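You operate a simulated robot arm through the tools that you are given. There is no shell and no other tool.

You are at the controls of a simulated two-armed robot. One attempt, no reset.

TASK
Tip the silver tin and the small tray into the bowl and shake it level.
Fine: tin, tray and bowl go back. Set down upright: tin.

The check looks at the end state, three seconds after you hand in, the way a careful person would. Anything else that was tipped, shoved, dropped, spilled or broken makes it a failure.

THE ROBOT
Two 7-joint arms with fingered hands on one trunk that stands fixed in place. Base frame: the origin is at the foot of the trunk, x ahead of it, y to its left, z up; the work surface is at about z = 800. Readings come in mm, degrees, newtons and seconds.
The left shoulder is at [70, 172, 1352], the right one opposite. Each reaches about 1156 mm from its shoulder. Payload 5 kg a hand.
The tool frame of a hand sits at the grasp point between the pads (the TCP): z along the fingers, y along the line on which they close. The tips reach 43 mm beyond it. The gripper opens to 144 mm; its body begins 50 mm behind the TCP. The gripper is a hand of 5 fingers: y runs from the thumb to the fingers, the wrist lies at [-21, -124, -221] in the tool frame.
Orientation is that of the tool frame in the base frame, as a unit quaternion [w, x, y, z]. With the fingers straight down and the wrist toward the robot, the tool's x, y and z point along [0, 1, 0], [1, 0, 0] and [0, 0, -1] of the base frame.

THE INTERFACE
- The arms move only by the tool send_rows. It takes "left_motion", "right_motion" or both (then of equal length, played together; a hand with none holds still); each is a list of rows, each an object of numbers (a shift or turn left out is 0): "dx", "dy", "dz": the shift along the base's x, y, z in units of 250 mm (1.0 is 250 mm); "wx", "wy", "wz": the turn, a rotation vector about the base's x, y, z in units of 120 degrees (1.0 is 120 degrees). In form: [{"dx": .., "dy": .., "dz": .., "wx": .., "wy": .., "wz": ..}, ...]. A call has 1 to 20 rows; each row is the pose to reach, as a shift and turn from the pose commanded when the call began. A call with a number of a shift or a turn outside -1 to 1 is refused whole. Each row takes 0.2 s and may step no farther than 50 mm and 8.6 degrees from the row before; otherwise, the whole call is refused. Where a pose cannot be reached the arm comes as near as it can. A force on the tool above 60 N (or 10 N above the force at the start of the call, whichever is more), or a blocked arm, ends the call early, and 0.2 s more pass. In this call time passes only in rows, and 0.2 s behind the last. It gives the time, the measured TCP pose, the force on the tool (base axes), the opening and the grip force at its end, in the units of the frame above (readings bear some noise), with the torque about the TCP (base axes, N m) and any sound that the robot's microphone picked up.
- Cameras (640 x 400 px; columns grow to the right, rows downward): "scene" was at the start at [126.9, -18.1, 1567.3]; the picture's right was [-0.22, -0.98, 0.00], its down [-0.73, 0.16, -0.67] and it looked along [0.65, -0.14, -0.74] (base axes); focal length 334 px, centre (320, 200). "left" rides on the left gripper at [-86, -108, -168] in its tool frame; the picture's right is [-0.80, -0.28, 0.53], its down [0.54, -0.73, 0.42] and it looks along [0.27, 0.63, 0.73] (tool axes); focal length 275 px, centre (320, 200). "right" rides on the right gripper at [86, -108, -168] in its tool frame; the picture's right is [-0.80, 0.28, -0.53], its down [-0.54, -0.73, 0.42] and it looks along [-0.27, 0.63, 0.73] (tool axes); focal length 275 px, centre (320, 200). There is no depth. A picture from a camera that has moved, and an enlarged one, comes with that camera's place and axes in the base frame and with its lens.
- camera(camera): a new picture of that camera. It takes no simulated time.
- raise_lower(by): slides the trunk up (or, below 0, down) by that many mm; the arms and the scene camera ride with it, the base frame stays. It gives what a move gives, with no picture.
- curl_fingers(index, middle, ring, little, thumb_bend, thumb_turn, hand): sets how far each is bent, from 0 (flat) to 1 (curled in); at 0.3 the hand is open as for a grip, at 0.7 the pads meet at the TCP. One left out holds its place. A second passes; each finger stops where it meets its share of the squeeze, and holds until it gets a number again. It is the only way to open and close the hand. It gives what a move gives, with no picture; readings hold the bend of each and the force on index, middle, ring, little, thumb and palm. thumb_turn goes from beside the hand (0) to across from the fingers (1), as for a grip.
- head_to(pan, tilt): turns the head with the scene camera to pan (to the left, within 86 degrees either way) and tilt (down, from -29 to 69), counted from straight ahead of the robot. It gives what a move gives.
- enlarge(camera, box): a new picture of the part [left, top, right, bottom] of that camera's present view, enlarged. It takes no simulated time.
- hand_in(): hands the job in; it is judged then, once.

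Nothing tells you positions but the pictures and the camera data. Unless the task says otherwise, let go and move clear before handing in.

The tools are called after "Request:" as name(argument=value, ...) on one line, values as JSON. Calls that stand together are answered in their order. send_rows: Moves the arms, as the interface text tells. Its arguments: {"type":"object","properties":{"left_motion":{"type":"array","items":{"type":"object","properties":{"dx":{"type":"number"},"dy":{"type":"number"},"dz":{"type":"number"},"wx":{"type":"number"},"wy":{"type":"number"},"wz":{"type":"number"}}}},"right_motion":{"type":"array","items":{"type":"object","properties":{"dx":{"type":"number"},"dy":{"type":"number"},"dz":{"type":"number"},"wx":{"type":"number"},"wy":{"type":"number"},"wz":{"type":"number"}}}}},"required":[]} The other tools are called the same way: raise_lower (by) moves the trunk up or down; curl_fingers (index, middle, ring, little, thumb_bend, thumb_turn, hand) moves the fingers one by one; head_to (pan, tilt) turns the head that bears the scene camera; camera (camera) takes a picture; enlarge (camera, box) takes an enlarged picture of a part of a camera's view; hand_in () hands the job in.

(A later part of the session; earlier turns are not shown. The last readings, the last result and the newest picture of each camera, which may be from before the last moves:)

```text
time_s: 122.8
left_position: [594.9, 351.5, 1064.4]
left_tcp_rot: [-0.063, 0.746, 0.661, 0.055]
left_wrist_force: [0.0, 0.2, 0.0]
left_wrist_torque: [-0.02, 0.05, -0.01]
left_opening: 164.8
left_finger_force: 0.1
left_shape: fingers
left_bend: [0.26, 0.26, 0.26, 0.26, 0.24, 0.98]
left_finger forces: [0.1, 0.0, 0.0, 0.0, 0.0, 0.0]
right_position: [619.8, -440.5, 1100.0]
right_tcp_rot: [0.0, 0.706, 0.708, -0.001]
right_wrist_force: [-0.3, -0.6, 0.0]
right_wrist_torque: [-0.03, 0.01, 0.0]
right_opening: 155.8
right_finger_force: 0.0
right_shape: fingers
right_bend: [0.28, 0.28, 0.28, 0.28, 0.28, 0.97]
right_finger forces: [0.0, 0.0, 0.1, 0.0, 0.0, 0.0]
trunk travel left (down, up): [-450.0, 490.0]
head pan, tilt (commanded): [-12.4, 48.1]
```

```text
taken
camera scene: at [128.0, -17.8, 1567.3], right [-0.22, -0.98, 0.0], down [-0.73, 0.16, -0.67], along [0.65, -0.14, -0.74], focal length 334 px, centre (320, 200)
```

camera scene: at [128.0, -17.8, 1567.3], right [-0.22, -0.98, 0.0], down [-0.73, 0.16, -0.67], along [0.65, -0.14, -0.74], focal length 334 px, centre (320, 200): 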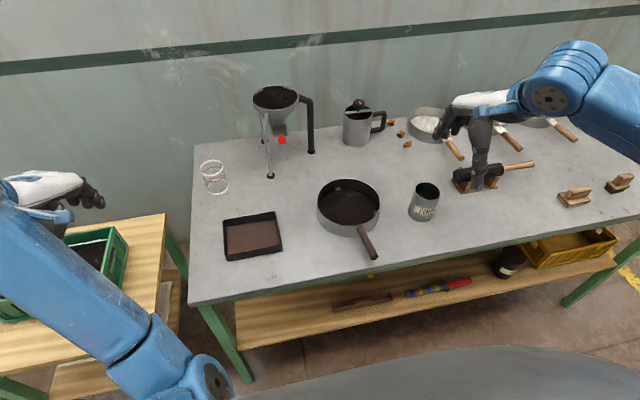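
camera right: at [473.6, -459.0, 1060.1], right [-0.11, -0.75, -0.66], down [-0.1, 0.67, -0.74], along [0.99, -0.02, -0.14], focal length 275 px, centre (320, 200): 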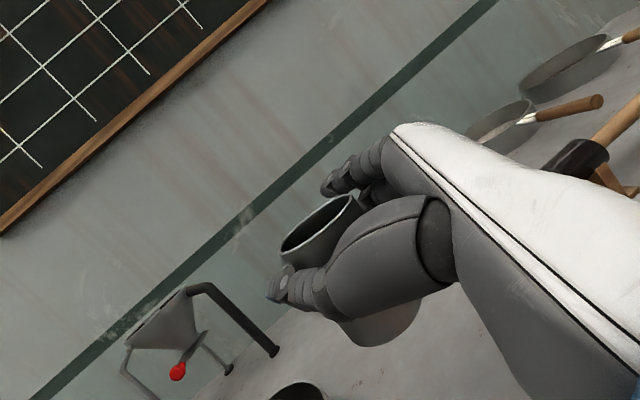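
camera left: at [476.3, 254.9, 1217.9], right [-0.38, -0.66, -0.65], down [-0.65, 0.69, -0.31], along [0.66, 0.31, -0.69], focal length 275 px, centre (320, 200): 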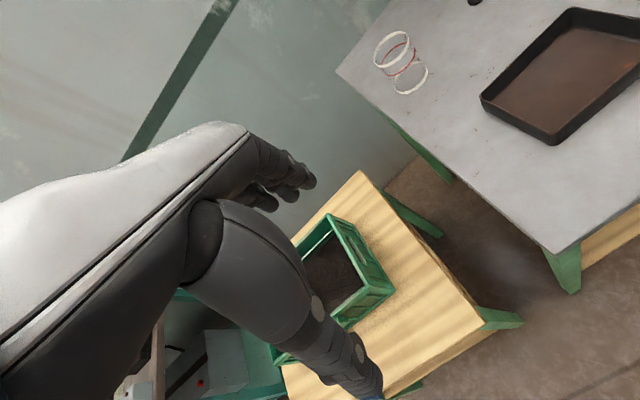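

Palm-down reached. I'll yaw left step by step toward the angle needed to straddle the handle.

Request:
send_rows(right_motion=[{"dy": 0.05, "wz": 0.066}, {"dy": 0.1, "wz": 0.132}, {"dy": 0.15, "wz": 0.198}, {"dy": 0.2, "wz": 0.264}])

Request:
send_rows(right_motion=[{"dy": 0.05, "wz": 0.066}, {"dy": 0.1, "wz": 0.132}, {"dy": 0.15, "wz": 0.198}, {"dy": 0.2, "wz": 0.264}])

Request:
camera(camera="scene")

```text
time_s: 123.8
left_position: [595.0, 351.0, 1065.3]
left_tcp_rot: [-0.064, 0.746, 0.66, 0.055]
left_wrist_force: [-0.2, 0.1, -0.6]
left_wrist_torque: [0.0, 0.01, 0.02]
left_opening: 165.3
left_finger_force: 0.0
left_shape: fingers
left_bend: [0.26, 0.26, 0.26, 0.26, 0.24, 0.98]
left_finger forces: [0.1, 0.1, 0.1, 0.0, 0.0, 0.1]
right_position: [620.6, -389.8, 1100.6]
right_tcp_rot: [0.0, 0.485, 0.874, 0.0]
right_wrist_force: [0.4, -0.3, -0.5]
right_wrist_torque: [0.02, -0.04, 0.0]
right_opening: 155.9
right_finger_force: 0.1
right_shape: fingers
right_bend: [0.28, 0.28, 0.28, 0.28, 0.28, 0.97]
right_finger forces: [0.0, 0.0, 0.0, 0.0, 0.0, 0.1]
trunk travel left (down, up): [-450.0, 490.0]
head pan, tilt (commanded): [-12.4, 48.1]
```

```text
time_s: 124.8
left_position: [594.9, 352.5, 1063.5]
left_tcp_rot: [-0.064, 0.746, 0.66, 0.055]
left_wrist_force: [0.6, 0.3, -0.7]
left_wrist_torque: [-0.01, 0.04, 0.04]
left_opening: 164.9
left_finger_force: 0.0
left_shape: fingers
left_bend: [0.26, 0.26, 0.26, 0.26, 0.24, 0.98]
left_finger forces: [0.0, 0.0, 0.0, 0.0, 0.0, 0.1]
right_position: [620.3, -339.5, 1098.8]
right_tcp_rot: [0.0, 0.229, 0.974, 0.0]
right_wrist_force: [0.1, -0.4, -1.1]
right_wrist_torque: [0.01, 0.0, -0.01]
right_opening: 156.2
right_finger_force: 0.1
right_shape: fingers
right_bend: [0.28, 0.28, 0.28, 0.28, 0.28, 0.97]
right_finger forces: [0.0, 0.1, 0.1, 0.1, 0.0, 0.0]
trunk travel left (down, up): [-450.0, 490.0]
head pan, tilt (commanded): [-12.4, 48.1]
```

```text
taken
camera scene: at [128.1, -17.5, 1567.2], right [-0.22, -0.98, 0.0], down [-0.73, 0.16, -0.67], along [0.65, -0.14, -0.74], focal length 334 px, centre (320, 200)
```

scene: 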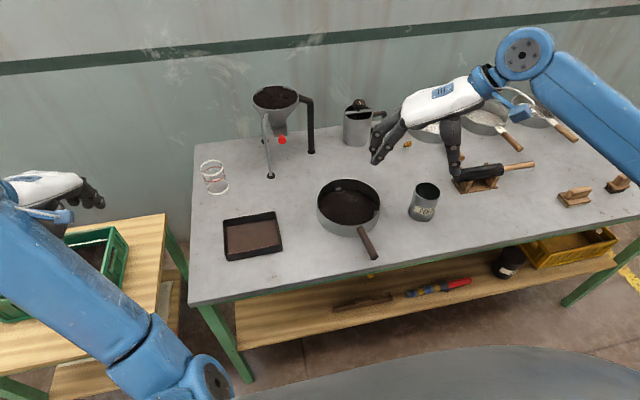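

Yaw continues without limits. I'll finish it and position above the handle's middle.

Request:
send_rows(right_motion=[{"dx": -0.04, "dy": 0.08, "dz": -0.08, "wz": 0.068}, {"dx": -0.08, "dy": 0.16, "dz": -0.16, "wz": 0.136}, {"dx": -0.12, "dy": 0.25, "dz": -0.26, "wz": 0.204}, {"dx": -0.16, "dy": 0.33, "dz": -0.36, "wz": 0.272}, {"dx": -0.168, "dy": 0.366, "dz": -0.44, "wz": 0.276}])

Request:
camera(camera="scene")

Request:
camera(camera="right")

```text
time_s: 126.0
left_position: [593.5, 351.8, 1064.9]
left_tcp_rot: [-0.063, 0.746, 0.66, 0.055]
left_wrist_force: [-0.4, -0.2, -0.3]
left_wrist_torque: [0.0, 0.02, -0.01]
left_opening: 164.8
left_finger_force: 0.1
left_shape: fingers
left_bend: [0.26, 0.26, 0.26, 0.26, 0.24, 0.98]
left_finger forces: [0.0, 0.0, 0.0, 0.0, 0.0, 0.0]
right_position: [577.9, -247.4, 990.7]
right_tcp_rot: [0.002, -0.06, 0.998, 0.0]
right_wrist_force: [0.7, 0.0, 0.0]
right_wrist_torque: [-0.04, 0.04, 0.0]
right_opening: 156.1
right_finger_force: 0.1
right_shape: fingers
right_bend: [0.28, 0.28, 0.28, 0.28, 0.28, 0.97]
right_finger forces: [0.1, 0.1, 0.0, 0.1, 0.0, 0.1]
trunk travel left (down, up): [-450.0, 490.0]
head pan, tilt (commanded): [-12.4, 48.1]
```

```text
taken
camera scene: at [126.8, -18.4, 1567.4], right [-0.22, -0.98, 0.0], down [-0.73, 0.16, -0.67], along [0.65, -0.14, -0.74], focal length 334 px, centre (320, 200)
```

scene: 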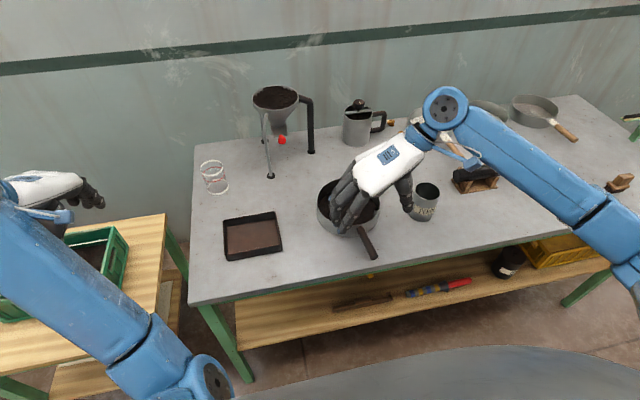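

```text
taken
camera right: at [504.8, -365.6, 1157.6], right [0.76, 0.37, 0.53], down [0.62, -0.66, -0.42], along [0.19, 0.65, -0.73], focal length 275 px, centre (320, 200)
```

right: 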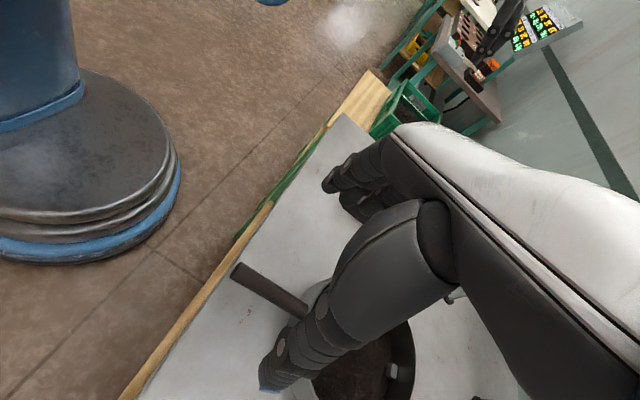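

The handle lies exactly under the grasp point and in line with the hand. I'll lower around it.

Request:
send_rows(right_motion=[{"dz": -0.12}, {"dz": -0.25}, {"dz": -0.37}, {"dz": -0.46}, {"dz": -0.52}, {"dz": -0.555}])

Request:
camera(camera="right")

Request:
enlarge(camera="scene", box=[290, 160, 430, 280])

```text
time_s: 127.4
left_position: [594.9, 352.2, 1065.8]
left_tcp_rot: [-0.064, 0.746, 0.66, 0.056]
left_wrist_force: [0.1, -0.2, -0.1]
left_wrist_torque: [0.0, -0.01, -0.04]
left_opening: 165.0
left_finger_force: 0.0
left_shape: fingers
left_bend: [0.26, 0.26, 0.26, 0.26, 0.24, 0.98]
left_finger forces: [0.0, 0.1, 0.0, 0.1, 0.0, 0.0]
right_position: [577.5, -248.1, 851.2]
right_tcp_rot: [0.0, -0.058, 0.998, 0.0]
right_wrist_force: [0.0, -0.7, 0.6]
right_wrist_torque: [0.05, -0.01, -0.01]
right_opening: 155.9
right_finger_force: 0.1
right_shape: fingers
right_bend: [0.28, 0.28, 0.28, 0.28, 0.28, 0.97]
right_finger forces: [0.0, 0.0, 0.0, 0.1, 0.1, 0.1]
trunk travel left (down, up): [-450.0, 490.0]
head pan, tilt (commanded): [-12.4, 48.1]
```

```text
taken
camera right: at [504.6, -366.4, 1018.2], right [0.76, 0.37, 0.53], down [0.62, -0.66, -0.42], along [0.19, 0.65, -0.73], focal length 275 px, centre (320, 200)
```

right: 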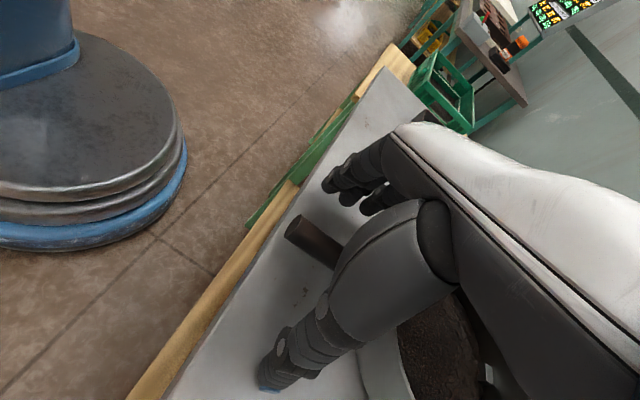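

```text
3.33 times, centred on (360, 220) of scene
camera zoom: at [127.0, -18.1, 1567.3], right [-0.22, -0.98, 0.0], down [-0.73, 0.16, -0.67], along [0.65, -0.14, -0.74], focal length 1115 px, centre (187, 133)
```

zoom: 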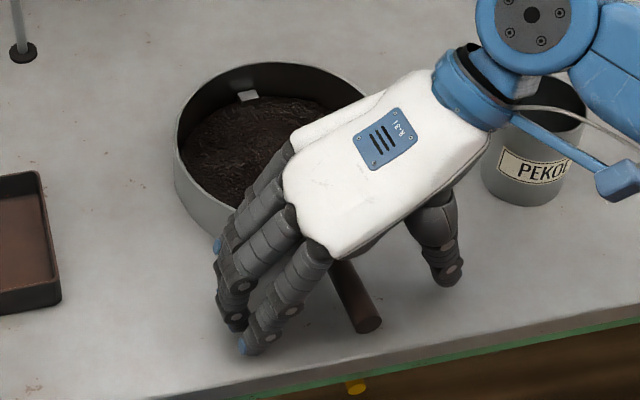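

The hand straddles the handle without touching anything. I'll close gradually.

Request:
curl_fingers(hand="right", index=0.5, middle=0.5, ring=0.5, little=0.5, thumb_bend=0.5)

Request:
curl_fingers(hand="right", index=0.6, middle=0.6, ring=0.6, little=0.6, thumb_bend=0.6)

Request:
camera(camera="right")

Request:
enlarge(camera="scene", box=[290, 160, 430, 280])

```text
time_s: 128.4
left_position: [593.8, 350.8, 1066.0]
left_tcp_rot: [-0.063, 0.747, 0.66, 0.055]
left_wrist_force: [-0.1, -0.4, -0.2]
left_wrist_torque: [-0.02, 0.02, 0.02]
left_opening: 165.2
left_finger_force: 0.0
left_shape: fingers
left_bend: [0.26, 0.26, 0.26, 0.26, 0.24, 0.98]
left_finger forces: [0.1, 0.0, 0.1, 0.1, 0.1, 0.0]
right_position: [578.1, -249.5, 851.3]
right_tcp_rot: [0.001, -0.057, 0.998, 0.0]
right_wrist_force: [-0.4, -0.3, -0.3]
right_wrist_torque: [0.03, 0.0, -0.02]
right_opening: 79.0
right_finger_force: 0.0
right_shape: fingers
right_bend: [0.5, 0.5, 0.5, 0.5, 0.5, 0.97]
right_finger forces: [0.0, 0.0, 0.0, 0.0, 0.1, 0.0]
trunk travel left (down, up): [-450.0, 490.0]
head pan, tilt (commanded): [-12.4, 48.1]
```

```text
time_s: 129.4
left_position: [593.2, 351.0, 1065.3]
left_tcp_rot: [-0.064, 0.747, 0.66, 0.056]
left_wrist_force: [0.6, 0.2, 0.6]
left_wrist_torque: [0.03, 0.01, 0.04]
left_opening: 165.1
left_finger_force: 0.0
left_shape: fingers
left_bend: [0.26, 0.26, 0.26, 0.26, 0.24, 0.98]
left_finger forces: [0.0, 0.1, 0.0, 0.0, 0.0, 0.1]
right_position: [577.7, -248.2, 850.3]
right_tcp_rot: [0.0, -0.057, 0.998, 0.0]
right_wrist_force: [-1.0, -0.6, 0.6]
right_wrist_torque: [0.0, 0.0, -0.01]
right_opening: 43.5
right_finger_force: 0.0
right_shape: fingers
right_bend: [0.6, 0.6, 0.6, 0.6, 0.6, 0.97]
right_finger forces: [0.0, 0.0, 0.0, 0.3, 0.0, 0.0]
trunk travel left (down, up): [-450.0, 490.0]
head pan, tilt (commanded): [-12.4, 48.1]
```

```text
taken
camera right: at [504.6, -366.3, 1018.5], right [0.76, 0.37, 0.53], down [0.62, -0.66, -0.42], along [0.19, 0.65, -0.73], focal length 275 px, centre (320, 200)
```

right: 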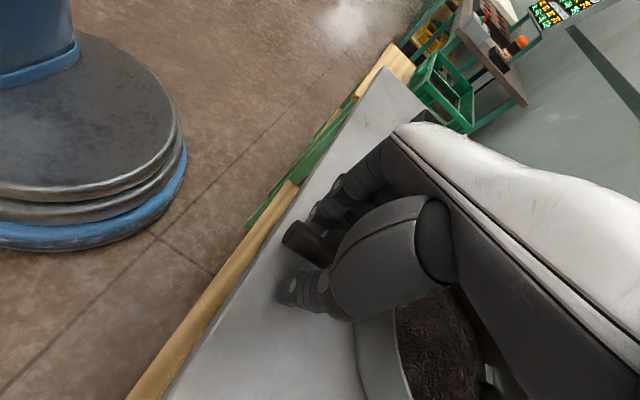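

```text
3.33 times, centred on (360, 220) of scene
camera zoom: at [126.9, -18.0, 1567.3], right [-0.22, -0.98, 0.0], down [-0.73, 0.16, -0.67], along [0.65, -0.14, -0.74], focal length 1115 px, centre (187, 133)
```

zoom: 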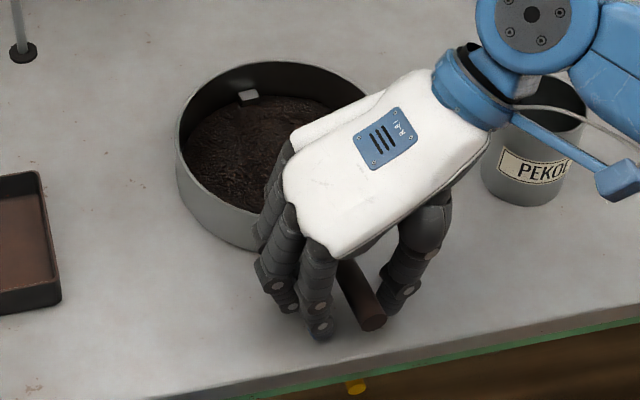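

The handle is between the thumb and fingers, and I'll close onto it.

Request:
curl_fingers(hand="right", index=0.66, middle=0.66, ring=0.66, little=0.64, thumb_bend=0.66)

Request:
curl_fingers(hand="right", index=0.75, middle=0.75, ring=0.75, little=0.72, thumb_bend=0.76)

Request:
camera(camera="right")

Request:
enlarge(camera="scene", box=[290, 160, 430, 280])

```text
time_s: 130.4
left_position: [592.7, 351.7, 1066.2]
left_tcp_rot: [-0.064, 0.747, 0.66, 0.056]
left_wrist_force: [0.0, 0.1, 0.3]
left_wrist_torque: [-0.01, 0.0, -0.02]
left_opening: 165.2
left_finger_force: 0.1
left_shape: fingers
left_bend: [0.26, 0.26, 0.26, 0.26, 0.24, 0.98]
left_finger forces: [0.0, 0.0, 0.0, 0.0, 0.0, 0.1]
right_position: [576.8, -249.0, 850.8]
right_tcp_rot: [-0.001, -0.057, 0.998, 0.0]
right_wrist_force: [-0.7, 0.3, -1.4]
right_wrist_torque: [0.05, -0.02, 0.11]
right_opening: 22.9
right_finger_force: 0.7
right_shape: fingers
right_bend: [0.66, 0.66, 0.66, 0.64, 0.65, 0.97]
right_finger forces: [0.0, 0.0, 0.0, 0.9, 0.8, 0.0]
trunk travel left (down, up): [-450.0, 490.0]
head pan, tilt (commanded): [-12.4, 48.1]
```

```text
time_s: 131.4
left_position: [594.4, 352.6, 1065.8]
left_tcp_rot: [-0.063, 0.746, 0.66, 0.056]
left_wrist_force: [0.2, -0.5, 0.8]
left_wrist_torque: [-0.02, 0.0, 0.0]
left_opening: 165.0
left_finger_force: 0.1
left_shape: fingers
left_bend: [0.26, 0.26, 0.26, 0.26, 0.24, 0.98]
left_finger forces: [0.0, 0.0, 0.1, 0.0, 0.0, 0.0]
right_position: [576.9, -248.1, 850.5]
right_tcp_rot: [0.001, -0.057, 0.998, 0.001]
right_wrist_force: [-0.3, -0.3, -2.8]
right_wrist_torque: [0.01, 0.04, 0.03]
right_opening: 1.0
right_finger_force: 1.4
right_shape: fingers
right_bend: [0.74, 0.75, 0.75, 0.72, 0.72, 0.97]
right_finger forces: [0.0, 0.0, 2.2, 0.0, 0.5, 0.0]
trunk travel left (down, up): [-450.0, 490.0]
head pan, tilt (commanded): [-12.4, 48.1]
```

```text
taken
camera right: at [504.8, -366.4, 1018.4], right [0.76, 0.37, 0.53], down [0.62, -0.66, -0.42], along [0.19, 0.65, -0.73], focal length 275 px, centre (320, 200)
```

right: 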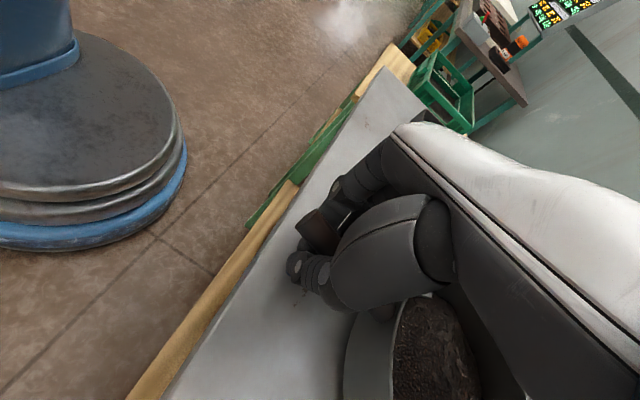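

```text
3.33 times, centred on (360, 220) of scene
camera zoom: at [127.1, -18.1, 1567.3], right [-0.22, -0.98, 0.0], down [-0.73, 0.16, -0.67], along [0.65, -0.14, -0.74], focal length 1115 px, centre (187, 133)
```

zoom: 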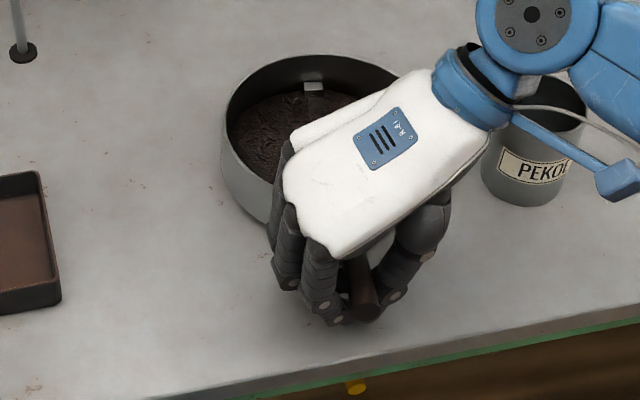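

The fingertips closed underneath the handle instead of onto it, and the bowl swung a little to the right. I'll look closely before doing anything else.

Request:
enlarge(camera="scene", box=[310, 165, 410, 265])

Request:
enlarge(camera="right", box=[240, 130, 500, 390])

```text
4.00 times, centred on (360, 215) of scene
camera zoom: at [127.1, -18.1, 1567.3], right [-0.22, -0.98, 0.0], down [-0.73, 0.16, -0.67], along [0.65, -0.14, -0.74], focal length 1338 px, centre (160, 140)
```

zoom: 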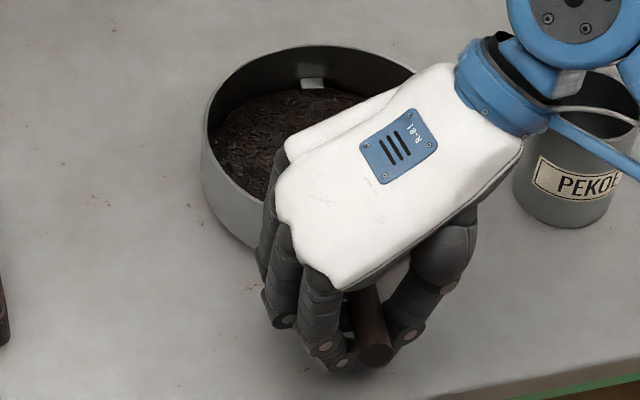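

```text
1.54 times, centred on (370, 260) of right
camera zoom: at [504.8, -366.4, 1018.4], right [0.76, 0.37, 0.53], down [0.62, -0.66, -0.42], along [0.19, 0.65, -0.73], focal length 424 px, centre (243, 108)
```

zoom: 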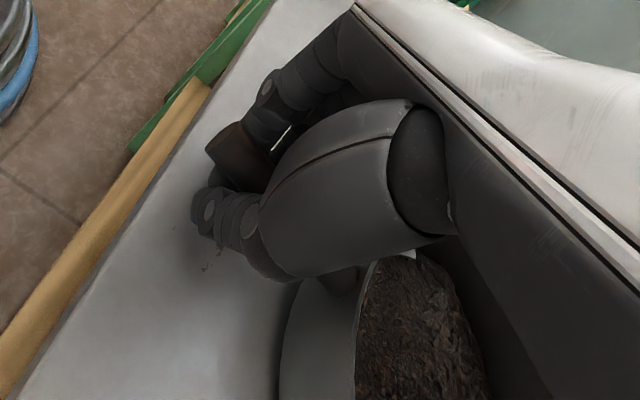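

The handle now sits cradled on the curled fingers with a couple of newtons of load, so the bowl's near side is lifted slightly. I'll lower the hand to set the bowl flat again, watching the force.

Request:
send_rows(right_motion=[{"dz": -0.012}, {"dz": -0.024}, {"dz": -0.036}])

Request:
enlarge(camera="scene", box=[310, 165, 410, 265])

Request:
enlarge(camera="right", box=[240, 130, 500, 390])

```text
time_s: 132.2
left_position: [593.9, 353.3, 1065.5]
left_tcp_rot: [-0.063, 0.746, 0.66, 0.056]
left_wrist_force: [0.2, -0.4, 0.9]
left_wrist_torque: [0.02, -0.03, -0.01]
left_opening: 165.0
left_finger_force: 0.1
left_shape: fingers
left_bend: [0.26, 0.26, 0.26, 0.26, 0.24, 0.98]
left_finger forces: [0.1, 0.1, 0.0, 0.1, 0.0, 0.0]
right_position: [579.3, -248.4, 843.5]
right_tcp_rot: [0.001, -0.058, 0.998, 0.0]
right_wrist_force: [0.0, -1.3, 6.3]
right_wrist_torque: [-0.17, 0.13, 0.08]
right_opening: 1.0
right_finger_force: 0.7
right_shape: fingers
right_bend: [0.74, 0.75, 0.75, 0.72, 0.72, 0.97]
right_finger forces: [0.0, 0.0, 1.6, 0.0, 0.8, 0.0]
trunk travel left (down, up): [-450.0, 490.0]
head pan, tilt (commanded): [-12.4, 48.1]
```

```text
4.00 times, centred on (360, 215) of scene
camera zoom: at [126.1, -17.9, 1567.6], right [-0.22, -0.98, 0.0], down [-0.73, 0.16, -0.67], along [0.65, -0.14, -0.74], focal length 1338 px, centre (160, 140)
```

zoom: 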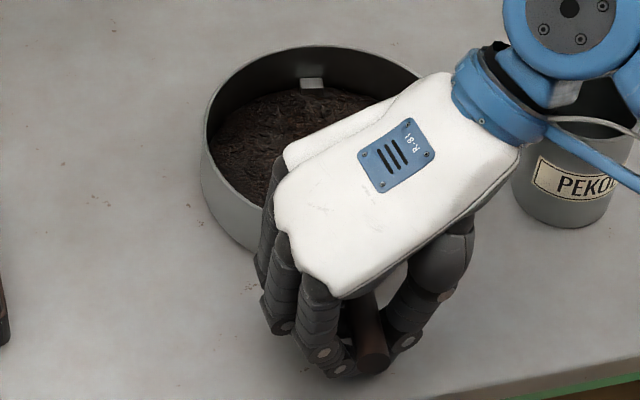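

```text
1.54 times, centred on (370, 260) of right
camera zoom: at [504.5, -366.2, 1010.5], right [0.76, 0.37, 0.54], down [0.62, -0.66, -0.42], along [0.2, 0.65, -0.73], focal length 424 px, centre (243, 108)
```

zoom: 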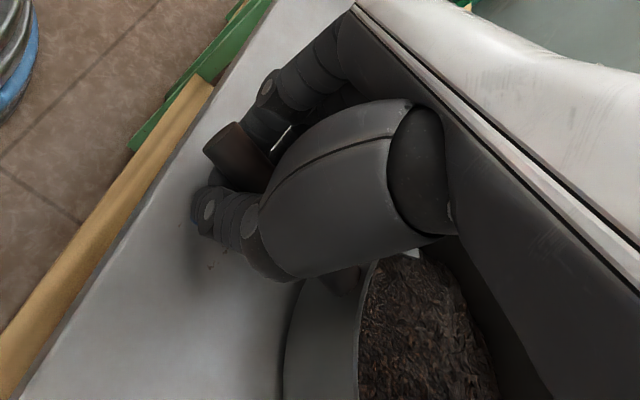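

The fingertips are touching the bench now (6 N). I'll raise a few millimetres and curl tighter so the handle is wrapped snugly.

Request:
send_rows(right_motion=[{"dz": 0.01}, {"dz": 0.02}])

Request:
curl_fingers(hand="right", index=0.85, middle=0.85, ring=0.85, little=0.82, thumb_bend=0.82)

Request:
enlarge(camera="scene", box=[310, 165, 410, 265])

Request:
enlarge(camera="right", box=[240, 130, 500, 390])

```text
time_s: 132.8
left_position: [593.8, 352.3, 1065.3]
left_tcp_rot: [-0.063, 0.746, 0.66, 0.055]
left_wrist_force: [0.7, 1.2, -1.4]
left_wrist_torque: [-0.01, -0.01, 0.03]
left_opening: 164.9
left_finger_force: 0.1
left_shape: fingers
left_bend: [0.26, 0.26, 0.26, 0.26, 0.24, 0.98]
left_finger forces: [0.1, 0.0, 0.1, 0.0, 0.2, 0.1]
right_position: [577.2, -248.2, 847.7]
right_tcp_rot: [0.0, -0.058, 0.998, 0.0]
right_wrist_force: [1.4, 0.1, -2.3]
right_wrist_torque: [0.06, 0.08, 0.04]
right_opening: 0.9
right_finger_force: 1.1
right_shape: fingers
right_bend: [0.74, 0.75, 0.75, 0.72, 0.72, 0.97]
right_finger forces: [0.0, 0.1, 1.9, 0.0, 0.6, 0.0]
trunk travel left (down, up): [-450.0, 490.0]
head pan, tilt (commanded): [-12.4, 48.1]
```

```text
time_s: 133.8
left_position: [593.6, 351.6, 1066.1]
left_tcp_rot: [-0.063, 0.747, 0.66, 0.056]
left_wrist_force: [0.3, -0.9, -0.2]
left_wrist_torque: [0.0, -0.05, 0.01]
left_opening: 164.9
left_finger_force: 0.0
left_shape: fingers
left_bend: [0.26, 0.26, 0.26, 0.26, 0.24, 0.98]
left_finger forces: [0.1, 0.1, 0.0, 0.1, 0.0, 0.0]
right_position: [579.0, -248.7, 847.0]
right_tcp_rot: [0.001, -0.058, 0.998, 0.001]
right_wrist_force: [0.5, -0.2, -2.2]
right_wrist_torque: [0.08, 0.1, 0.09]
right_opening: 0.3
right_finger_force: 0.3
right_shape: fingers
right_bend: [0.79, 0.85, 0.85, 0.82, 0.77, 0.97]
right_finger forces: [0.0, 0.0, 0.0, 0.0, 0.8, 0.1]
trunk travel left (down, up): [-450.0, 490.0]
head pan, tilt (commanded): [-12.4, 48.1]
```

```text
4.00 times, centred on (360, 215) of scene
camera zoom: at [127.2, -18.1, 1567.3], right [-0.22, -0.98, 0.0], down [-0.73, 0.16, -0.67], along [0.65, -0.14, -0.74], focal length 1338 px, centre (160, 140)
```

zoom: 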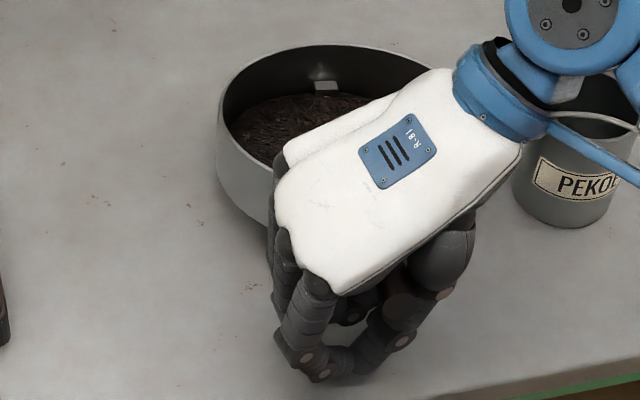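

```text
1.54 times, centred on (370, 260) of right
camera zoom: at [504.5, -366.1, 1014.3], right [0.76, 0.37, 0.53], down [0.62, -0.66, -0.42], along [0.19, 0.65, -0.73], focal length 424 px, centre (243, 108)
```

zoom: 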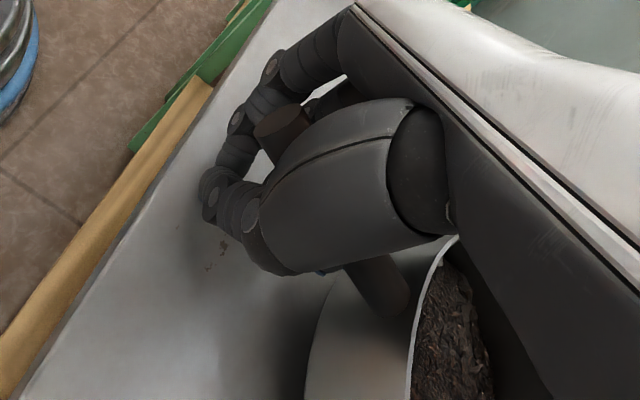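

The handle is just loosely cradled and rising, which isn't a good grip. I'll uncurl in stages to set the bowl down gently, then re-grip higher with the fingertips level with the handle's middle.

Request:
curl_fingers(hand="right", index=0.75, middle=0.75, ring=0.75, little=0.73, thumb_bend=0.74)

Request:
curl_fingers(hand="right", index=0.68, middle=0.68, ring=0.68, little=0.66, thumb_bend=0.68)

Request:
curl_fingers(hand="right", index=0.6, middle=0.6, ring=0.6, little=0.58, thumb_bend=0.6)

Request:
enlarge(camera="scene", box=[310, 165, 410, 265])

Request:
enlarge(camera="right", box=[240, 130, 500, 390])

```text
time_s: 134.8
left_position: [594.8, 352.8, 1065.6]
left_tcp_rot: [-0.063, 0.746, 0.661, 0.056]
left_wrist_force: [0.1, 0.7, -0.5]
left_wrist_torque: [-0.01, -0.02, -0.02]
left_opening: 164.9
left_finger_force: 0.0
left_shape: fingers
left_bend: [0.26, 0.26, 0.26, 0.26, 0.24, 0.98]
left_finger forces: [0.1, 0.1, 0.1, 0.0, 0.1, 0.0]
right_position: [577.1, -249.0, 847.4]
right_tcp_rot: [0.0, -0.057, 0.998, 0.0]
right_wrist_force: [-0.8, 0.5, -2.5]
right_wrist_torque: [0.02, 0.09, -0.03]
right_opening: 1.2
right_finger_force: 0.7
right_shape: fingers
right_bend: [0.74, 0.75, 0.75, 0.73, 0.72, 0.97]
right_finger forces: [0.0, 0.0, 1.6, 0.1, 0.1, 0.0]
trunk travel left (down, up): [-450.0, 490.0]
head pan, tilt (commanded): [-12.4, 48.1]
```

```text
time_s: 135.8
left_position: [594.9, 353.0, 1067.1]
left_tcp_rot: [-0.063, 0.746, 0.66, 0.055]
left_wrist_force: [0.6, -0.6, -0.4]
left_wrist_torque: [-0.03, -0.03, 0.01]
left_opening: 165.4
left_finger_force: 0.1
left_shape: fingers
left_bend: [0.26, 0.26, 0.26, 0.26, 0.24, 0.98]
left_finger forces: [0.0, 0.0, 0.0, 0.0, 0.1, 0.0]
right_position: [577.4, -248.5, 847.1]
right_tcp_rot: [0.001, -0.058, 0.998, 0.0]
right_wrist_force: [-0.2, 0.4, -0.5]
right_wrist_torque: [-0.05, 0.0, 0.03]
right_opening: 14.3
right_finger_force: 0.1
right_shape: fingers
right_bend: [0.68, 0.68, 0.68, 0.66, 0.68, 0.97]
right_finger forces: [0.1, 0.1, 0.0, 0.0, 0.0, 0.0]
trunk travel left (down, up): [-450.0, 490.0]
head pan, tilt (commanded): [-12.4, 48.1]
```

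```text
time_s: 136.8
left_position: [593.9, 352.7, 1065.5]
left_tcp_rot: [-0.064, 0.746, 0.66, 0.055]
left_wrist_force: [-0.7, -1.7, -0.4]
left_wrist_torque: [0.02, 0.03, 0.01]
left_opening: 165.0
left_finger_force: 0.1
left_shape: fingers
left_bend: [0.26, 0.26, 0.26, 0.26, 0.24, 0.98]
left_finger forces: [0.0, 0.0, 0.0, 0.1, 0.0, 0.0]
right_position: [577.4, -249.4, 848.5]
right_tcp_rot: [0.001, -0.057, 0.998, 0.0]
right_wrist_force: [2.2, -1.2, 5.2]
right_wrist_torque: [0.07, -0.01, -0.02]
right_opening: 41.1
right_finger_force: 2.5
right_shape: fingers
right_bend: [0.61, 0.61, 0.6, 0.57, 0.6, 0.97]
right_finger forces: [3.2, 2.2, 0.1, 0.1, 0.0, 0.0]
trunk travel left (down, up): [-450.0, 490.0]
head pan, tilt (commanded): [-12.4, 48.1]
```

```text
4.00 times, centred on (360, 215) of scene
camera zoom: at [126.6, -17.9, 1567.4], right [-0.22, -0.98, 0.0], down [-0.73, 0.16, -0.67], along [0.65, -0.14, -0.74], focal length 1338 px, centre (160, 140)
```

zoom: 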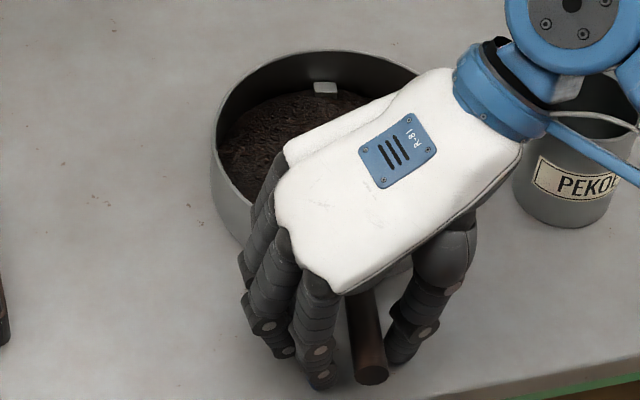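

```text
1.54 times, centred on (370, 260) of right
camera zoom: at [504.3, -366.0, 1014.8], right [0.76, 0.37, 0.53], down [0.62, -0.66, -0.42], along [0.19, 0.65, -0.73], focal length 424 px, centre (243, 108)
```

zoom: 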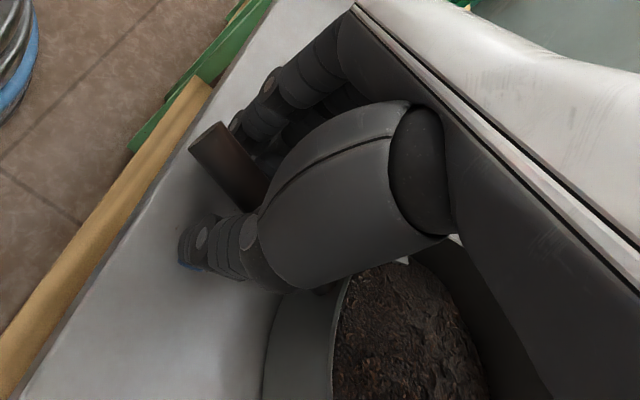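

The bowl is settling back. I'll open more to free the handle fully.

Request:
curl_fingers(hand="right", index=0.48, middle=0.48, ring=0.48, little=0.48, thumb_bend=0.48)

Request:
send_rows(right_motion=[{"dz": 0.03}, {"dz": 0.07}, {"dz": 0.11}])

Request:
enlarge(camera="scene", box=[310, 165, 410, 265])

Request:
camera(camera="right")

```text
time_s: 137.8
left_position: [593.3, 352.9, 1065.5]
left_tcp_rot: [-0.063, 0.746, 0.66, 0.057]
left_wrist_force: [0.5, 0.6, 1.0]
left_wrist_torque: [0.0, 0.01, 0.01]
left_opening: 165.2
left_finger_force: 0.2
left_shape: fingers
left_bend: [0.26, 0.26, 0.26, 0.26, 0.24, 0.98]
left_finger forces: [0.0, 0.0, 0.0, 0.1, 0.0, 0.1]
right_position: [577.4, -248.7, 848.0]
right_tcp_rot: [0.001, -0.058, 0.998, 0.0]
right_wrist_force: [2.1, -2.9, 11.4]
right_wrist_torque: [0.4, -0.15, -0.04]
right_opening: 85.2
right_finger_force: 5.7
right_shape: fingers
right_bend: [0.48, 0.5, 0.48, 0.48, 0.48, 0.97]
right_finger forces: [0.0, 11.4, 0.0, 0.0, 0.0, 0.0]
trunk travel left (down, up): [-450.0, 490.0]
head pan, tilt (commanded): [-12.4, 48.1]
```

```text
time_s: 138.6
left_position: [593.9, 352.5, 1064.7]
left_tcp_rot: [-0.063, 0.747, 0.66, 0.056]
left_wrist_force: [1.0, 0.3, 0.0]
left_wrist_torque: [0.03, -0.01, 0.01]
left_opening: 165.0
left_finger_force: 0.1
left_shape: fingers
left_bend: [0.26, 0.26, 0.26, 0.26, 0.24, 0.98]
left_finger forces: [0.0, 0.1, 0.1, 0.0, 0.0, 0.1]
right_position: [577.5, -247.9, 873.9]
right_tcp_rot: [0.0, -0.058, 0.998, 0.0]
right_wrist_force: [-0.5, 0.3, -0.6]
right_wrist_torque: [0.05, 0.03, 0.02]
right_opening: 84.9
right_finger_force: 0.1
right_shape: fingers
right_bend: [0.48, 0.48, 0.48, 0.48, 0.48, 0.97]
right_finger forces: [0.1, 0.0, 0.0, 0.0, 0.1, 0.1]
trunk travel left (down, up): [-450.0, 490.0]
head pan, tilt (commanded): [-12.4, 48.1]
```

```text
4.00 times, centred on (360, 215) of scene
camera zoom: at [127.0, -17.9, 1567.3], right [-0.21, -0.98, 0.0], down [-0.73, 0.16, -0.67], along [0.65, -0.14, -0.74], focal length 1338 px, centre (160, 140)
```

zoom: 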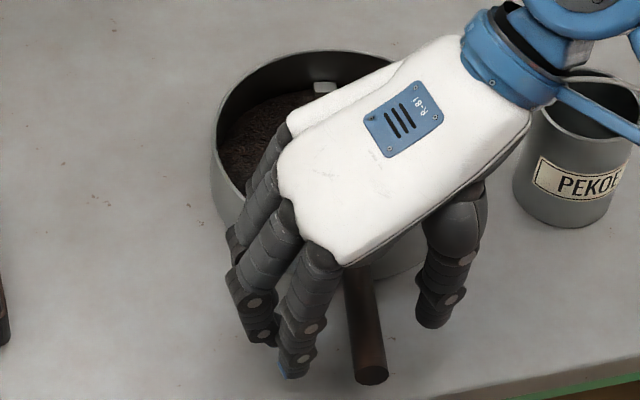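

```text
taken
camera right: at [504.7, -366.1, 1041.6], right [0.76, 0.37, 0.53], down [0.62, -0.66, -0.42], along [0.19, 0.65, -0.73], focal length 275 px, centre (320, 200)
```

right: 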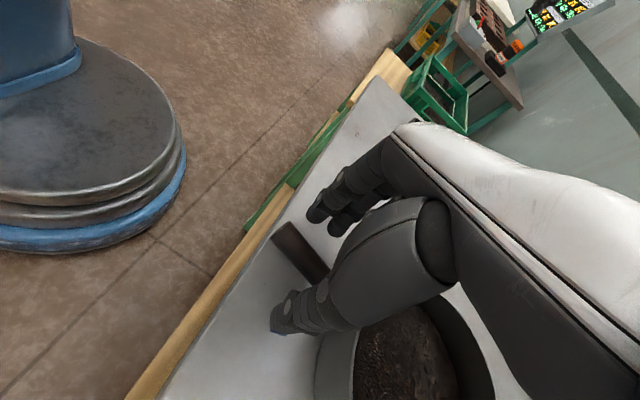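

The handle is free, but the bowl swung about 17° and shifted right. I'll align the hand with the handle's new direction, fingertips at the handle's mid-height, and pinch there.

Request:
send_rows(right_motion=[{"dx": 0.007, "dy": -0.006, "dz": 0.004, "wz": -0.049}, {"dx": 0.014, "dy": -0.012, "dz": 0.008, "wz": -0.098}, {"dx": 0.022, "dy": -0.02, "dz": 0.008, "wz": -0.146}])

Request:
enlarge(camera="scene", box=[310, 165, 410, 265])

Request:
camera(camera="right")

```text
time_s: 139.4
left_position: [593.4, 351.7, 1065.4]
left_tcp_rot: [-0.064, 0.746, 0.661, 0.056]
left_wrist_force: [-0.3, -0.2, -0.2]
left_wrist_torque: [0.02, 0.0, 0.0]
left_opening: 164.9
left_finger_force: 0.1
left_shape: fingers
left_bend: [0.26, 0.26, 0.26, 0.26, 0.24, 0.98]
left_finger forces: [0.0, 0.0, 0.1, 0.1, 0.0, 0.0]
right_position: [583.2, -252.8, 877.5]
right_tcp_rot: [-0.001, 0.096, 0.995, 0.0]
right_wrist_force: [0.2, -0.1, 0.0]
right_wrist_torque: [0.02, -0.01, -0.05]
right_opening: 85.4
right_finger_force: 0.0
right_shape: fingers
right_bend: [0.48, 0.48, 0.48, 0.48, 0.48, 0.97]
right_finger forces: [0.0, 0.0, 0.1, 0.1, 0.1, 0.0]
trunk travel left (down, up): [-450.0, 490.0]
head pan, tilt (commanded): [-12.4, 48.1]
```

```text
4.00 times, centred on (360, 215) of scene
camera zoom: at [126.5, -18.3, 1567.4], right [-0.21, -0.98, 0.0], down [-0.73, 0.16, -0.67], along [0.65, -0.14, -0.74], focal length 1338 px, centre (160, 140)
```

zoom: 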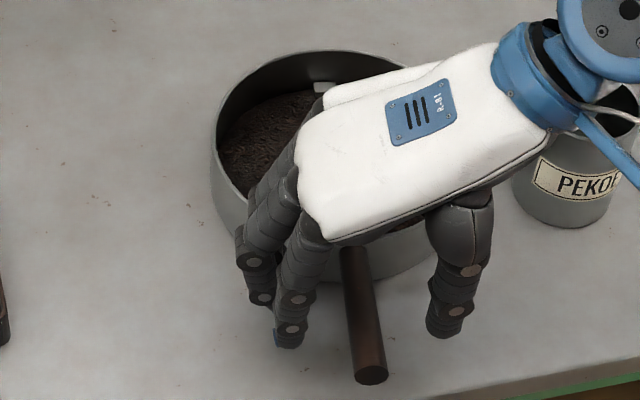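

```text
taken
camera right: at [477.7, -343.6, 1044.0], right [0.84, 0.13, 0.53], down [0.39, -0.82, -0.42], along [0.38, 0.56, -0.73], focal length 275 px, centre (320, 200)
```

right: 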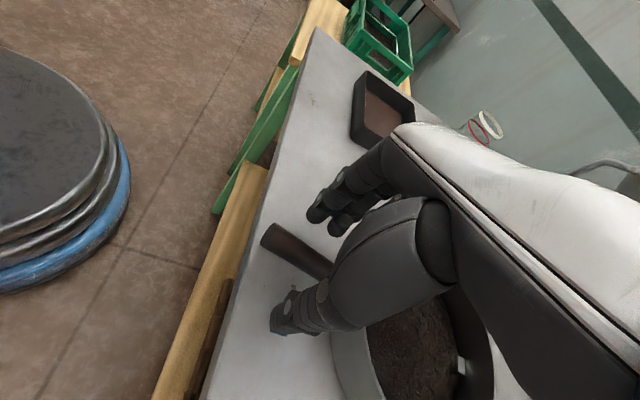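

The handle now lies along the hand's centre line. I'll close the fingertips on it gently.

Request:
curl_fingers(hand="right", index=0.58, middle=0.58, ring=0.58, little=0.58, thumb_bend=0.58)

Request:
curl_fingers(hand="right", index=0.63, middle=0.63, ring=0.63, little=0.63, thumb_bend=0.63)

Request:
enlarge(camera="scene", box=[310, 165, 410, 265])

Request:
enlarge(camera="right", box=[220, 130, 480, 390])

```text
time_s: 140.4
left_position: [594.1, 352.0, 1066.3]
left_tcp_rot: [-0.064, 0.746, 0.66, 0.055]
left_wrist_force: [0.3, -0.2, -0.1]
left_wrist_torque: [0.03, 0.01, -0.04]
left_opening: 165.1
left_finger_force: 0.1
left_shape: fingers
left_bend: [0.26, 0.26, 0.26, 0.26, 0.24, 0.98]
left_finger forces: [0.0, 0.0, 0.0, 0.0, 0.1, 0.0]
right_position: [583.2, -253.4, 877.4]
right_tcp_rot: [0.0, 0.095, 0.995, 0.0]
right_wrist_force: [0.2, 0.1, 0.3]
right_wrist_torque: [0.02, -0.03, 0.02]
right_opening: 53.8
right_finger_force: 0.1
right_shape: fingers
right_bend: [0.57, 0.57, 0.57, 0.57, 0.57, 0.97]
right_finger forces: [0.1, 0.0, 0.0, 0.0, 0.0, 0.1]
trunk travel left (down, up): [-450.0, 490.0]
head pan, tilt (commanded): [-12.4, 48.1]
```

```text
time_s: 141.4
left_position: [593.8, 353.1, 1066.1]
left_tcp_rot: [-0.064, 0.747, 0.66, 0.056]
left_wrist_force: [0.7, -0.4, 0.2]
left_wrist_torque: [0.0, 0.02, -0.03]
left_opening: 165.1
left_finger_force: 0.0
left_shape: fingers
left_bend: [0.26, 0.26, 0.26, 0.26, 0.24, 0.98]
left_finger forces: [0.0, 0.0, 0.0, 0.1, 0.0, 0.1]
right_position: [583.0, -252.7, 875.9]
right_tcp_rot: [0.0, 0.095, 0.995, -0.001]
right_wrist_force: [0.0, -0.1, -0.2]
right_wrist_torque: [-0.01, -0.01, 0.0]
right_opening: 32.4
right_finger_force: 0.1
right_shape: fingers
right_bend: [0.63, 0.63, 0.63, 0.63, 0.63, 0.97]
right_finger forces: [0.1, 0.0, 0.0, 0.0, 0.0, 0.0]
trunk travel left (down, up): [-450.0, 490.0]
head pan, tilt (commanded): [-12.4, 48.1]
```

```text
4.00 times, centred on (360, 215) of scene
camera zoom: at [126.9, -18.0, 1567.3], right [-0.22, -0.98, 0.0], down [-0.73, 0.16, -0.67], along [0.65, -0.14, -0.74], focal length 1338 px, centre (160, 140)
```

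zoom: 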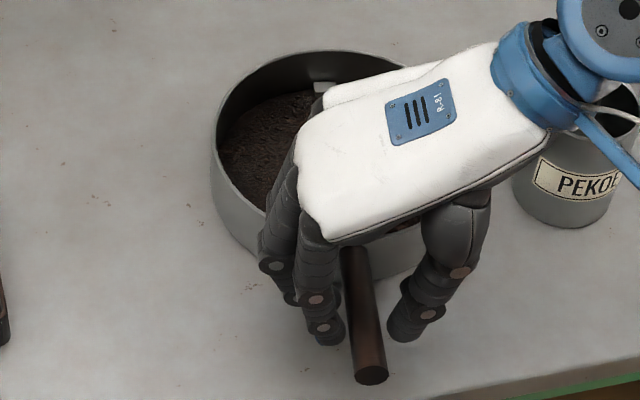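

```text
1.54 times, centred on (350, 260) of right
camera zoom: at [478.0, -343.5, 1044.0], right [0.84, 0.13, 0.53], down [0.4, -0.82, -0.42], along [0.38, 0.56, -0.73], focal length 424 px, centre (274, 108)
```

zoom: 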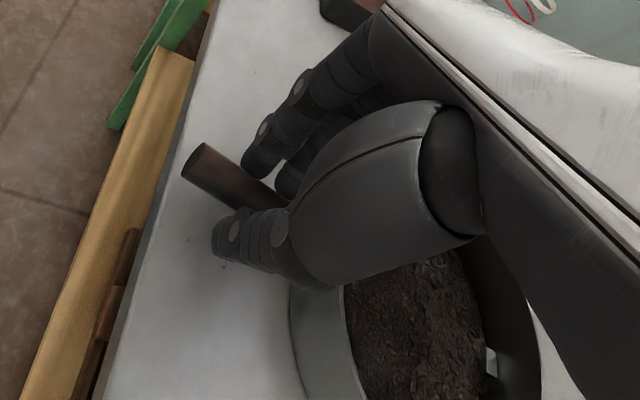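

The fingertips are closing evenly around the handle, so I'll continue.

Request:
curl_fingers(hand="right", index=0.67, middle=0.67, ring=0.67, little=0.67, thumb_bend=0.67)

Request:
enlarge(camera="scene", box=[310, 165, 410, 265])

Request:
enlarge(camera="right", box=[220, 130, 480, 390])

```text
time_s: 142.4
left_position: [594.6, 352.0, 1065.4]
left_tcp_rot: [-0.064, 0.746, 0.66, 0.056]
left_wrist_force: [-0.1, 0.3, -0.5]
left_wrist_torque: [0.01, 0.02, 0.01]
left_opening: 165.1
left_finger_force: 0.1
left_shape: fingers
left_bend: [0.26, 0.26, 0.26, 0.26, 0.24, 0.98]
left_finger forces: [0.0, 0.1, 0.1, 0.0, 0.0, 0.0]
right_position: [582.8, -252.5, 877.9]
right_tcp_rot: [0.0, 0.095, 0.995, 0.0]
right_wrist_force: [-0.2, 0.6, 0.4]
right_wrist_torque: [0.03, -0.01, 0.04]
right_opening: 24.0
right_finger_force: 3.3
right_shape: fingers
right_bend: [0.65, 0.66, 0.67, 0.67, 0.65, 0.97]
right_finger forces: [1.5, 1.7, 0.2, 0.0, 2.9, 0.0]
trunk travel left (down, up): [-450.0, 490.0]
head pan, tilt (commanded): [-12.4, 48.1]
```

```text
4.00 times, centred on (360, 215) of scene
camera zoom: at [127.0, -18.0, 1567.3], right [-0.22, -0.98, 0.0], down [-0.73, 0.16, -0.67], along [0.65, -0.14, -0.74], focal length 1338 px, centre (160, 140)
```

zoom: 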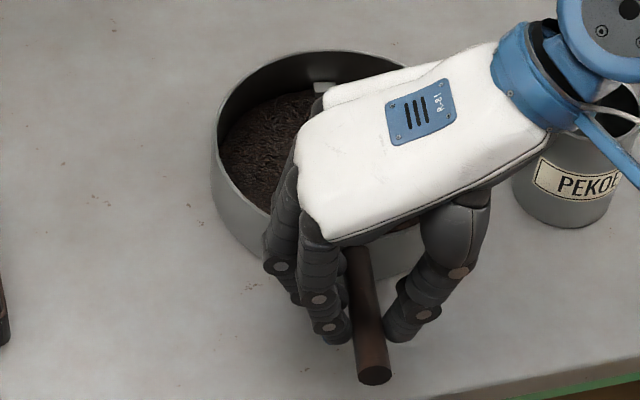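

```text
1.54 times, centred on (350, 260) of right
camera zoom: at [478.0, -343.5, 1044.0], right [0.84, 0.13, 0.53], down [0.4, -0.82, -0.42], along [0.38, 0.56, -0.73], focal length 424 px, centre (274, 108)
```

zoom: 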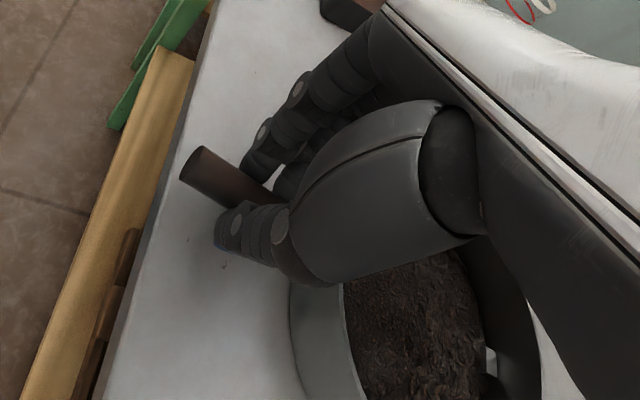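

The fingertips and thumb are now bearing on the handle from both sides with the bowl flat. I'll firm up the pinch.

Request:
curl_fingers(hand="right", index=0.71, middle=0.71, ring=0.72, little=0.72, thumb_bend=0.72)

Request:
enlarge(camera="scene", box=[310, 165, 410, 265])

Request:
enlarge(camera="right", box=[220, 130, 480, 390])

```text
time_s: 143.4
left_position: [594.0, 351.1, 1065.5]
left_tcp_rot: [-0.063, 0.746, 0.66, 0.055]
left_wrist_force: [1.0, -0.6, 0.1]
left_wrist_torque: [-0.01, -0.03, -0.01]
left_opening: 164.9
left_finger_force: 0.1
left_shape: fingers
left_bend: [0.26, 0.26, 0.26, 0.26, 0.24, 0.98]
left_finger forces: [0.0, 0.1, 0.0, 0.0, 0.0, 0.1]
right_position: [582.2, -252.7, 876.8]
right_tcp_rot: [0.0, 0.095, 0.995, 0.0]
right_wrist_force: [1.3, 0.0, 0.4]
right_wrist_torque: [-0.03, 0.04, 0.11]
right_opening: 22.1
right_finger_force: 11.1
right_shape: fingers
right_bend: [0.66, 0.68, 0.72, 0.72, 0.66, 0.97]
right_finger forces: [6.4, 3.2, 1.2, 0.0, 11.2, 0.1]
trunk travel left (down, up): [-450.0, 490.0]
head pan, tilt (commanded): [-12.4, 48.1]
```

```text
4.00 times, centred on (360, 215) of scene
camera zoom: at [127.1, -18.1, 1567.3], right [-0.22, -0.98, 0.0], down [-0.73, 0.16, -0.67], along [0.65, -0.14, -0.74], focal length 1338 px, centre (160, 140)
```

zoom: 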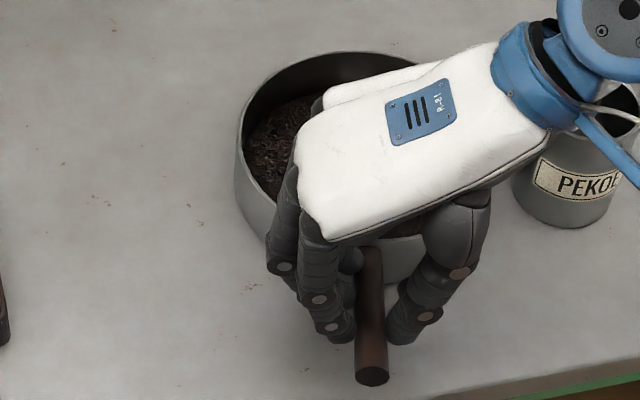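

```text
1.54 times, centred on (350, 260) of right
camera zoom: at [478.1, -343.6, 1044.0], right [0.84, 0.13, 0.53], down [0.4, -0.82, -0.42], along [0.38, 0.56, -0.73], focal length 424 px, centre (274, 108)
```

zoom: 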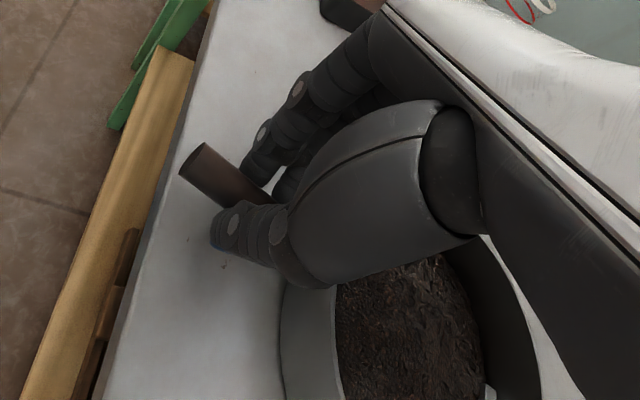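

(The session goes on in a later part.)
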